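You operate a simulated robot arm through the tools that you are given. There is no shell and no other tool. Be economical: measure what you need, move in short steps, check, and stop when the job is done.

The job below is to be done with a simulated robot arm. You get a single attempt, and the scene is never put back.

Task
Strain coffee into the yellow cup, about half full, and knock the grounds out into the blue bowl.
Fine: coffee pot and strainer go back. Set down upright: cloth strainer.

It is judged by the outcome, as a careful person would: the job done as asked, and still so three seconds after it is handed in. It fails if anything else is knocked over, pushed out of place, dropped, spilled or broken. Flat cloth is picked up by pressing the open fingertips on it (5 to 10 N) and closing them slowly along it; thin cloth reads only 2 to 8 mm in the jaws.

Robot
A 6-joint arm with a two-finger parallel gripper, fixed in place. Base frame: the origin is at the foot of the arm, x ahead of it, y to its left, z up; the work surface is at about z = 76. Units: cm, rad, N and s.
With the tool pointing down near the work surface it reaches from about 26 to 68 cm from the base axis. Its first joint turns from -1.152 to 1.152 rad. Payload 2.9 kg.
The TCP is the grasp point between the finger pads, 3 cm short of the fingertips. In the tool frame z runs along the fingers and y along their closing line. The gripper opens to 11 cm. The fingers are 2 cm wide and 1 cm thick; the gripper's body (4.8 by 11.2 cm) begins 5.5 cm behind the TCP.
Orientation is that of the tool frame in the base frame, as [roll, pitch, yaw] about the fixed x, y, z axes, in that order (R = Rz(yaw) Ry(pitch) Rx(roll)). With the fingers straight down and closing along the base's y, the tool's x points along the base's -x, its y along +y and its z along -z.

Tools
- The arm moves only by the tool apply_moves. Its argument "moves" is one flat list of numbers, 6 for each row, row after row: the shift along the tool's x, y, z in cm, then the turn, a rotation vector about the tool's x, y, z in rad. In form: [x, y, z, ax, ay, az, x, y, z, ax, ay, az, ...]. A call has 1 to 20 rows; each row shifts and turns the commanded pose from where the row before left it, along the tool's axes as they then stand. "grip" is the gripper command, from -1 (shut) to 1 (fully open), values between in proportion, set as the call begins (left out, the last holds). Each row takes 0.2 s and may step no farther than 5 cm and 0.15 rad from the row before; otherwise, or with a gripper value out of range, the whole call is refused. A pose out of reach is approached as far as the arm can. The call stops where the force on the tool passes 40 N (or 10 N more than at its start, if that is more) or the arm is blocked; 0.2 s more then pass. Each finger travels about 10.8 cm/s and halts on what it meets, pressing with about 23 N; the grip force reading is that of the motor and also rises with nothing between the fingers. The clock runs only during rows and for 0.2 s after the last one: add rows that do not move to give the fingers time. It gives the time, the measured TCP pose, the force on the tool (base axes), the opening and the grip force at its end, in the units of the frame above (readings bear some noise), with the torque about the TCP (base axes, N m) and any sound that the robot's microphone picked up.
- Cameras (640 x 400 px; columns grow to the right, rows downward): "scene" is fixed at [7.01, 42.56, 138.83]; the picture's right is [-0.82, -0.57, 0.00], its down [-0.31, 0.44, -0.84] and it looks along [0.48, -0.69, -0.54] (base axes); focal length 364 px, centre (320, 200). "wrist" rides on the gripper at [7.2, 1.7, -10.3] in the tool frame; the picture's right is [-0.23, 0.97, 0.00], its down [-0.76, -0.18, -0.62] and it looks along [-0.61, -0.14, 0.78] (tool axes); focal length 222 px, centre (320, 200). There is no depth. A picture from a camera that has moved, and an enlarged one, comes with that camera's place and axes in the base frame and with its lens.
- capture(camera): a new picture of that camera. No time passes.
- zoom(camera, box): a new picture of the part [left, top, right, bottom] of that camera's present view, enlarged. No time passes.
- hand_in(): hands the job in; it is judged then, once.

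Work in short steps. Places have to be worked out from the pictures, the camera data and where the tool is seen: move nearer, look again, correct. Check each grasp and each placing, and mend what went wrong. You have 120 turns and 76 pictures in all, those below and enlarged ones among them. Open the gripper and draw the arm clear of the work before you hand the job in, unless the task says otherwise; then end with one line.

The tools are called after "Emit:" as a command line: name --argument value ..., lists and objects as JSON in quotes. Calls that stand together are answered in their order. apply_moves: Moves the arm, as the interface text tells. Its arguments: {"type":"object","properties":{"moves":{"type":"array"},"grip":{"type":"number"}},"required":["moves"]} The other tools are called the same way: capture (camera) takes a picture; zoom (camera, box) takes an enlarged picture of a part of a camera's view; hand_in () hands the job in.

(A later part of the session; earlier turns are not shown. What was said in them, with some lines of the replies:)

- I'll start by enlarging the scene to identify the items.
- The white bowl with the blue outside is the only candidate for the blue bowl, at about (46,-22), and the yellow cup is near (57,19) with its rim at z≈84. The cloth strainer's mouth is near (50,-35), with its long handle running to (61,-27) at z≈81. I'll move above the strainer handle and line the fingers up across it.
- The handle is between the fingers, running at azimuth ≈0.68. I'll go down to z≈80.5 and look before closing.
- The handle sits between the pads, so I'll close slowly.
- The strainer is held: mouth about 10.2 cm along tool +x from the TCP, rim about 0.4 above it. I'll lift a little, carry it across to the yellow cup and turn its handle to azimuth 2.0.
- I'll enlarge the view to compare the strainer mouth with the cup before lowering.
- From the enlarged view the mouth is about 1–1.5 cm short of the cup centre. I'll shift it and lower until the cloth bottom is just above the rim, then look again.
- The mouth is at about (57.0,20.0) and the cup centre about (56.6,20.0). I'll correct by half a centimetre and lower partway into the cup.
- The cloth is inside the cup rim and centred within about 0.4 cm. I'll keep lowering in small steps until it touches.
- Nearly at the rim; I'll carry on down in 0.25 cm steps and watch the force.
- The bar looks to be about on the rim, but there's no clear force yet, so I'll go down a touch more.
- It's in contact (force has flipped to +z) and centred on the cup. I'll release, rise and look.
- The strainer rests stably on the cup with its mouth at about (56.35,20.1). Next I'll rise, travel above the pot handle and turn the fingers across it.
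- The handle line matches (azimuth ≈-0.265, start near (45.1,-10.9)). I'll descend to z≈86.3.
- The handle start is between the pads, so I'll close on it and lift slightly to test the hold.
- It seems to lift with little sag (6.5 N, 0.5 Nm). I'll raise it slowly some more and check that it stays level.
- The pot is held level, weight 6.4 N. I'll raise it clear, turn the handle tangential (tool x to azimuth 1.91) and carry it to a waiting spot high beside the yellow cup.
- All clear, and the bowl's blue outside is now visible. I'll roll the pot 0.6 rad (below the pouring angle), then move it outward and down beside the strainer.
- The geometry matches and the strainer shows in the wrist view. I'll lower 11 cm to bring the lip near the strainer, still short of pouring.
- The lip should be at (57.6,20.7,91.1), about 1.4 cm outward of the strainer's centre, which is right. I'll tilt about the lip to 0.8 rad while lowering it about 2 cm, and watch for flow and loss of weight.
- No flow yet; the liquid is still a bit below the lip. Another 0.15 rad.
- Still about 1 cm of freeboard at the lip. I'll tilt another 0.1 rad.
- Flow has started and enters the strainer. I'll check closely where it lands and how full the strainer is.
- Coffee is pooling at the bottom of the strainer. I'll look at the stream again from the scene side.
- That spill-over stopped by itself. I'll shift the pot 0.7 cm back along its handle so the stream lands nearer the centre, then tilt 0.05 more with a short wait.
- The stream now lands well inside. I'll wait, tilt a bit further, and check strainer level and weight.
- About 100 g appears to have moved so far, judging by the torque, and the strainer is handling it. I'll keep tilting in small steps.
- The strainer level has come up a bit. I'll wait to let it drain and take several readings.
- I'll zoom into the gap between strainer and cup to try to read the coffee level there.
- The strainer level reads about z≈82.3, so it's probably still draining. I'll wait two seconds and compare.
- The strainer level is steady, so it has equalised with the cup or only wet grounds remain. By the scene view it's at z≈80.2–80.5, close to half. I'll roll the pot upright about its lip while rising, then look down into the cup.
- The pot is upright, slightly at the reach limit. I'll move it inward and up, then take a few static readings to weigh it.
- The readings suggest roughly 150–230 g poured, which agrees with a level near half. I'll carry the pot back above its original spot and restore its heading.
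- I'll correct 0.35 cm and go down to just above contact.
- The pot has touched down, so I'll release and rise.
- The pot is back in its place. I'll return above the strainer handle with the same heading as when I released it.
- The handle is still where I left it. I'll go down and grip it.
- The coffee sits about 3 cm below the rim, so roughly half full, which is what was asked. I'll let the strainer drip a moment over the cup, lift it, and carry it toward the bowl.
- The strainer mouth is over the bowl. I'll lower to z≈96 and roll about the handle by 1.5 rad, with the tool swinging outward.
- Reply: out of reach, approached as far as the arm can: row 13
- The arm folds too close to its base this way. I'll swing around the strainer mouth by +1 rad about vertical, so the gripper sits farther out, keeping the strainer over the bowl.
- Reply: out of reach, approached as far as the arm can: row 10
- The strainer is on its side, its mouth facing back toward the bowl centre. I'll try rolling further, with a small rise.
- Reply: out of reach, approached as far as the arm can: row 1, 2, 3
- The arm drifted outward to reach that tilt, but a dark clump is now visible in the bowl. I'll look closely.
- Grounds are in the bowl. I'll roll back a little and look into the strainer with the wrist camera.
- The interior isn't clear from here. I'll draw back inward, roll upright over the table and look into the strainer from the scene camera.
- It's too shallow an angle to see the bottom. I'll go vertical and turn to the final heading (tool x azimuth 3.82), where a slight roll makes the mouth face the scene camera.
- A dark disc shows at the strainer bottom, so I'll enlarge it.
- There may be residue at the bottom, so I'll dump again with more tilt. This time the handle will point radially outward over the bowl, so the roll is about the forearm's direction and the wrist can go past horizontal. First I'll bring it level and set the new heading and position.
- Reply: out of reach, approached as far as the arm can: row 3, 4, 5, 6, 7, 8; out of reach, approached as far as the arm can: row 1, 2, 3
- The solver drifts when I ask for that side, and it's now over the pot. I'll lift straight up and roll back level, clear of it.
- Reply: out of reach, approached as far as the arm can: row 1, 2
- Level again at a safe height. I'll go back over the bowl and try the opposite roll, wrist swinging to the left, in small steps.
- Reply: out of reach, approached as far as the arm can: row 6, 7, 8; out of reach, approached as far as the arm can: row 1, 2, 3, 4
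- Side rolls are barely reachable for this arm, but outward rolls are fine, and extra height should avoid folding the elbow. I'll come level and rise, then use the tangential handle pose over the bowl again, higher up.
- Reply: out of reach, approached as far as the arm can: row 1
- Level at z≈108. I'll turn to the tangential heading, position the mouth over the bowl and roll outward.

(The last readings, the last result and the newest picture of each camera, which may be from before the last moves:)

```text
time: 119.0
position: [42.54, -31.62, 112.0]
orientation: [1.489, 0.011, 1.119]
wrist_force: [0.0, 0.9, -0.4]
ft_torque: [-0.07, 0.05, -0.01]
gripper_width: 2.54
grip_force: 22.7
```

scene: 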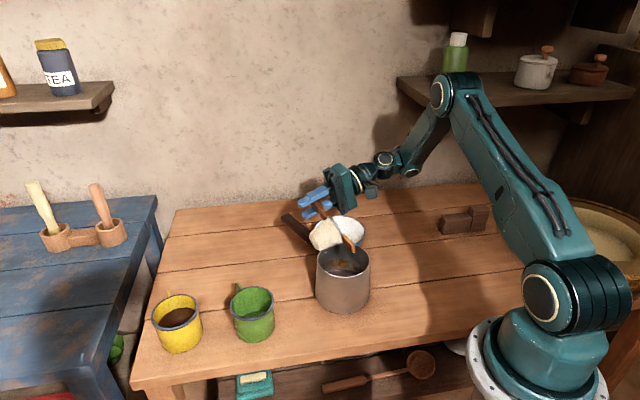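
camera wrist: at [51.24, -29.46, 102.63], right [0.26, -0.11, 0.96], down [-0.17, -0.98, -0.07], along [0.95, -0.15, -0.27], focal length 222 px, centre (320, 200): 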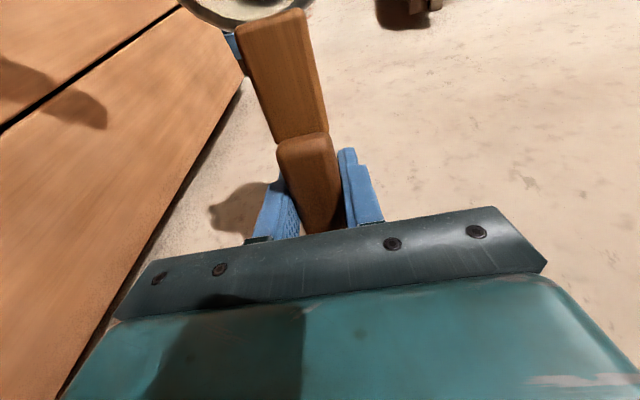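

Reachable here, at 95° with no drift. I'll continue rolling.

Emit:
apply_moves --moves '[0, 0, 0, -0.14, 0, 0, 0, 0, 0, -0.14, 0, 0, 0, 0, 0, -0.14, 0, 0]'

Emit:
zoom --camera "scene" --box '[260, 50, 460, 280]'

```text
time: 119.8
position: [49.95, -35.59, 119.89]
orientation: [1.073, 0.007, 1.12]
wrist_force: [1.0, 0.0, -0.9]
ft_torque: [-0.06, 0.03, -0.04]
gripper_width: 2.53
grip_force: 23.1
out of reach, approached as far as the arm can: row 1, 2, 3
```

```text
1.74 times, centred on (360, 165) of scene
camera zoom: at [7.01, 42.57, 138.83], right [-0.82, -0.57, 0.0], down [-0.31, 0.44, -0.84], along [0.48, -0.69, -0.54], focal length 634 px, centre (250, 261)
```

zoom: 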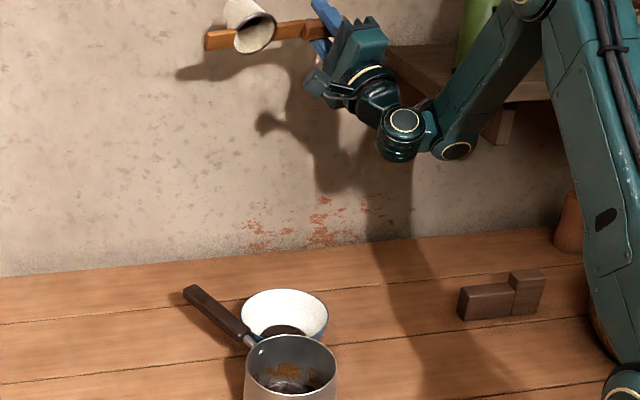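

Tilted about 118° now. I'll check the strainer's interior, since its mouth is turned toward the camera.

Emit:
zoom --camera "scene" --box '[305, 50, 335, 80]'

```text
13.33 times, centred on (320, 65) of scene
camera zoom: at [7.01, 42.57, 138.83], right [-0.82, -0.57, 0.0], down [-0.31, 0.44, -0.84], along [0.48, -0.69, -0.54], focal length 4857 px, centre (320, 2000)
```

zoom: 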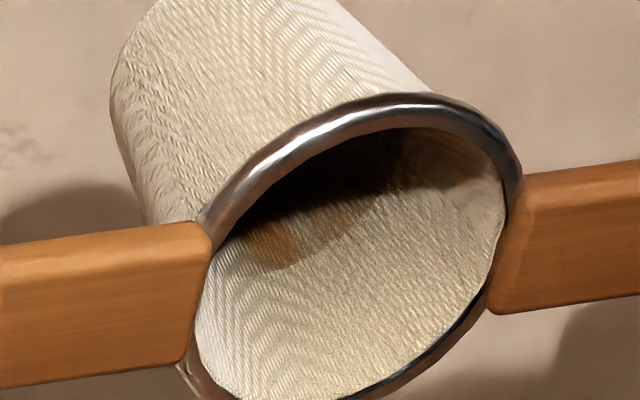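

The inside shows bare, stained cloth, so it looks emptied. On the way back I'll give it a couple of short jerks with the mouth over the bowl, then return it upright.

Emit:
apply_moves --moves '[0, 0, 0, 0.14, 0, 0, 0, 0, 0, 0.14, 0, 0, 0, 0, 0, 0.14, 0, 0, 0.1, -2.4, -3, 0, 0, 0, 0.1, -2.4, -3, 0, 0, 0, 0.1, -2.4, -3, 0, 0, 0, 0, 0, 2, 0, 0, 0, 0, 0, -2, 0, 0, 0, 0, 0, 2, 0, 0, 0, 0, 0, -2, 0, 0, 0, 0, 0, 0, 0, 0, 0, 0, 0, 0, 0, 0, 0]'

Emit:
apply_moves --moves '[0, 0, 0, 0.14, 0, 0, 0, 0, 0, 0.14, 0, 0, 0, 0, 0, 0.14, 0, 0, 0, 0, 0, 0.14, 0, 0, 0, 0, 0, 0.14, 0, 0, 0, 0, 0, 0.14, 0, 0, 0, 0, 0, 0.14, 0, 0, 0, 0, 0, 0.14, 0, 0, 0, 0, 0, 0.14, 0, 0, 0, 0, 0, 0.14, 0, 0, 0, 0, 0, 0.14, 0, 0, 0, 0, 0, 0.11, 0, 0]'

```text
time: 122.4
position: [42.43, -31.67, 112.09]
orientation: [1.486, 0.01, 1.119]
wrist_force: [0.2, 0.2, -1.1]
ft_torque: [-0.06, 0.07, 0.02]
gripper_width: 2.5
grip_force: 22.9
```

```text
time: 125.0
position: [42.37, -31.73, 112.15]
orientation: [3.137, 0.009, 1.118]
wrist_force: [-0.2, 0.1, -0.3]
ft_torque: [-0.06, 0.06, 0.03]
gripper_width: 2.52
grip_force: 23.6
```

Now I'll go above the original spot and turn to the original heading.

Emit:
apply_moves --moves '[2.33, 3.2, 2.5, 0, 0, 0, 2.33, 3.2, 2.5, 0, 0, 0, 2.33, 3.2, 2.5, 0, 0, 0, 2.33, 3.2, 2.5, 0, 0, 0]'

Emit:
apply_moves --moves '[0, 0, 0, 0, 0, -0.135, 0, 0, 0, 0, 0, -0.135, 0, 0, 0, 0, 0, -0.135, 0, 0, 0, 0, 0, -0.135, 0, 0, 0, 0, 0, -0.135, 0, 0, 0, 0, 0, -0.135, 0, 0, 0, 0, 0, -0.135, 0, 0, 0, 0, 0, -0.135, 0, 0, 0, 0, 0, -0.135, 0, 0, 0, 0, 0, -0.135, 0, 0, 0, 0, 0, -0.135, 0, 0, 0, 0, 0, -0.135, 0, 0, 0, 0, 0, -0.135, 0, 0, 0, 0, 0, -0.135, 0, 0, 0, 0, 0, -0.135, 0, 0, 0, 0, 0, -0.135, 0, 0, 0, 0, 0, -0.135, 0, 0, 0, 0, 0, -0.135, 0, 0, 0, 0, 0, -0.135, 0, 0, 0, 0, 0, -0.135]'

```text
time: 126.0
position: [58.08, -29.01, 101.99]
orientation: [3.137, 0.009, 1.12]
wrist_force: [-0.3, 0.5, 0.2]
ft_torque: [-0.08, 0.05, -0.02]
gripper_width: 2.55
grip_force: 23.1
```

```text
time: 130.2
position: [58.13, -28.99, 102.09]
orientation: [-3.135, -0.007, -2.463]
wrist_force: [0.1, 0.6, -1.2]
ft_torque: [0.04, -0.09, 0.03]
gripper_width: 2.52
grip_force: 23.2
```

Aligned. I'll descend to just above the table.

Emit:
apply_moves --moves '[0, 0, 4, 0, 0, 0, 0, 0, 4, 0, 0, 0, 0, 0, 4, 0, 0, 0, 0, 0, 4, 0, 0, 0, 0, 0, 3, 0, 0, 0, 0, 0, 1.2, 0, 0, 0]'

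Emit:
zoom --camera "scene" --box '[260, 140, 420, 240]'

```text
time: 131.6
position: [58.02, -29.27, 81.87]
orientation: [-3.136, -0.008, -2.465]
wrist_force: [-0.2, 0.5, -1.3]
ft_torque: [0.07, -0.1, -0.02]
gripper_width: 2.53
grip_force: 22.9
```

```text
4.00 times, centred on (340, 190) of scene
camera zoom: at [7.01, 42.56, 138.83], right [-0.82, -0.57, 0.0], down [-0.31, 0.44, -0.84], along [0.48, -0.69, -0.54], focal length 1457 px, centre (240, 240)
```

zoom: 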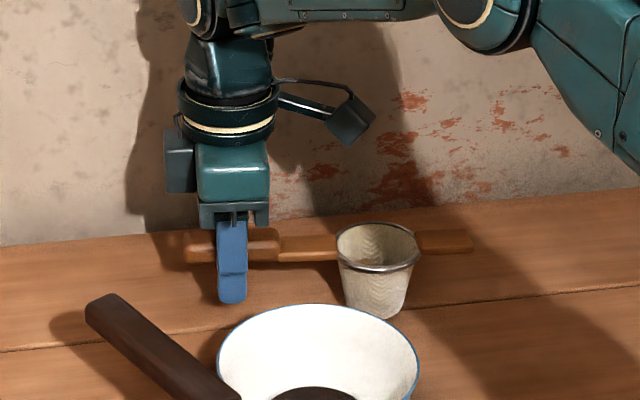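

Level, and back at the original spot. I'll lower the last centimetre gently to contact.

Emit:
apply_moves --moves '[0, 0, 0.4, 0, 0, 0, 0, 0, 0.4, 0, 0, 0, 0, 0, 0.2, 0, 0, 0]'

Emit:
apply_moves --moves '[0, 0, 0.2, 0, 0, 0, 0, 0, 0, 0, 0, 0]'

Emit:
apply_moves --moves '[0, 0, 0.15, 0, 0, 0, 0, 0, 0, 0, 0, 0]'

```text
time: 132.4
position: [58.12, -29.19, 80.88]
orientation: [-3.133, -0.006, -2.463]
wrist_force: [4.3, 2.9, 8.1]
ft_torque: [-0.37, 0.51, -0.03]
gripper_width: 2.54
grip_force: 23.2
```

```text
time: 133.0
position: [58.01, -29.19, 80.62]
orientation: [-3.135, -0.006, -2.463]
wrist_force: [4.2, 3.1, 8.4]
ft_torque: [-0.38, 0.53, 0.03]
gripper_width: 2.53
grip_force: 23.1
```

```text
time: 133.6
position: [58.03, -29.15, 80.55]
orientation: [-3.135, -0.008, -2.466]
wrist_force: [3.0, 1.1, 7.9]
ft_torque: [-0.4, 0.52, 0.0]
gripper_width: 2.54
grip_force: 23.3
```

It's in firm contact. I'll back off 0.25 cm to unload, release slowly, and rise.

Emit:
apply_moves --moves '[0, 0, -0.25, 0, 0, 0, 0, 0, 0, 0, 0, 0]'

Emit:
apply_moves --moves '[0, 0, 0, 0, 0, 0, 0, 0, 0, 0, 0, 0, 0, 0, 0, 0, 0, 0]' --grip 0

Emit:
apply_moves --moves '[0, 0, -1, 0, 0, 0, 0, 0, -3, 0, 0, 0, 0, 0, -4, 0, 0, 0, 0, 0, -4, 0, 0, 0, 0, 0, -4, 0, 0, 0, 0, 0, -4, 0, 0, 0, 0, 0, -4, 0, 0, 0]' --grip 0.6

Emit:
capture --camera "scene"

Emit:
capture --camera "wrist"

```text
time: 134.2
position: [57.99, -29.23, 80.59]
orientation: [-3.137, -0.006, -2.466]
wrist_force: [0.0, 0.2, -0.2]
ft_torque: [0.06, -0.07, 0.01]
gripper_width: 2.5
grip_force: 22.6
```

```text
time: 135.0
position: [58.06, -29.26, 80.77]
orientation: [-3.133, -0.007, -2.467]
wrist_force: [0.2, 0.6, 0.0]
ft_torque: [0.03, 0.0, 0.02]
gripper_width: 5.49
grip_force: 0.0
```

```text
time: 136.6
position: [57.66, -28.29, 104.63]
orientation: [-3.136, -0.004, -2.464]
wrist_force: [-0.3, -0.5, -0.1]
ft_torque: [0.01, 0.01, 0.03]
gripper_width: 8.77
grip_force: 0.1
out of reach, approached as far as the arm can: row 7
```

```text
4 pictures are left
```

scene: 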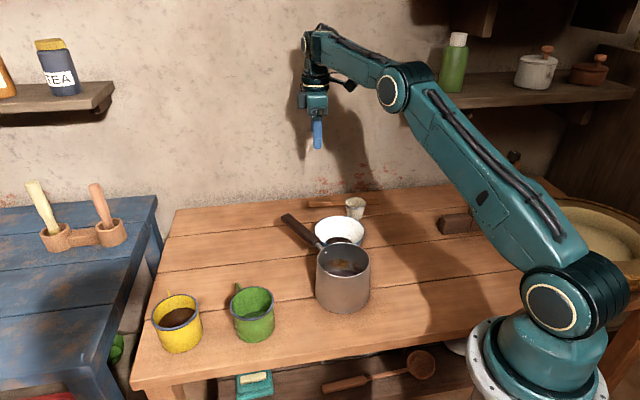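

```text
3 pictures are left
camera wrist: at [50.99, -31.48, 114.93], right [-0.43, 0.9, -0.01], down [0.7, 0.34, 0.62], along [0.56, 0.26, -0.78], focal length 222 px, centre (320, 200)
```

wrist: 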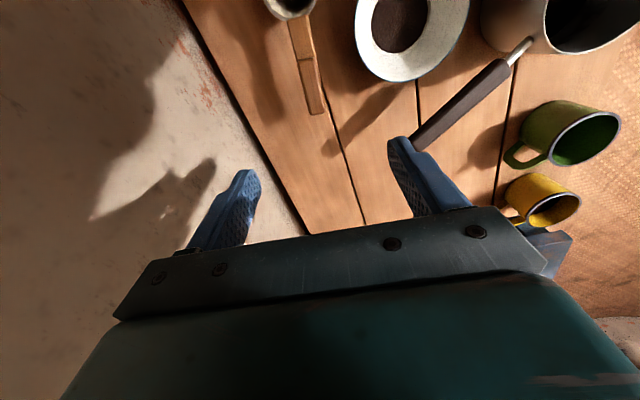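

Everything appears in place and the grounds are in the bowl. One closer look for spills and the upright strainer.

Emit:
zoom --camera "scene" --box '[290, 180, 400, 260]'

Emit:
zoom --camera "scene" --box '[130, 270, 230, 360]'

```text
5.00 times, centred on (345, 220) of scene
camera zoom: at [7.01, 42.56, 138.83], right [-0.82, -0.57, 0.0], down [-0.31, 0.44, -0.84], along [0.48, -0.69, -0.54], focal length 1821 px, centre (195, 100)
```

zoom: 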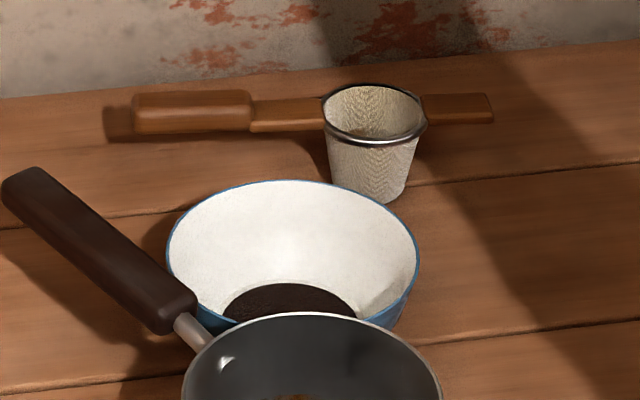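

```text
4.44 times, centred on (180, 315) of scene
camera zoom: at [7.01, 42.56, 138.83], right [-0.82, -0.57, 0.0], down [-0.31, 0.44, -0.84], along [0.48, -0.69, -0.54], focal length 1619 px, centre (942, -311)
```

zoom: 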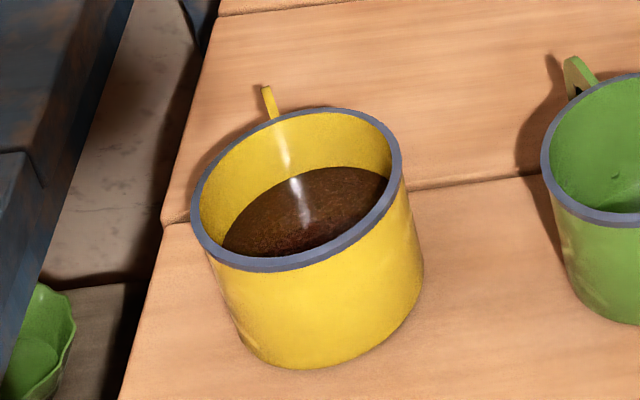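

The cup is about half full, the grounds are in the bowl, the strainer is upright and the pot is back, with no spills in view. The gripper is open and clear, so I'm handing in.

Emit:
hand_in

```text
The job is handed in.
```

The coffee is strained into the yellow cup, a little over half full (about 58% by my estimate), the grounds are in the blue bowl, and the pot and upright cloth strainer are back in place with no spills seen.
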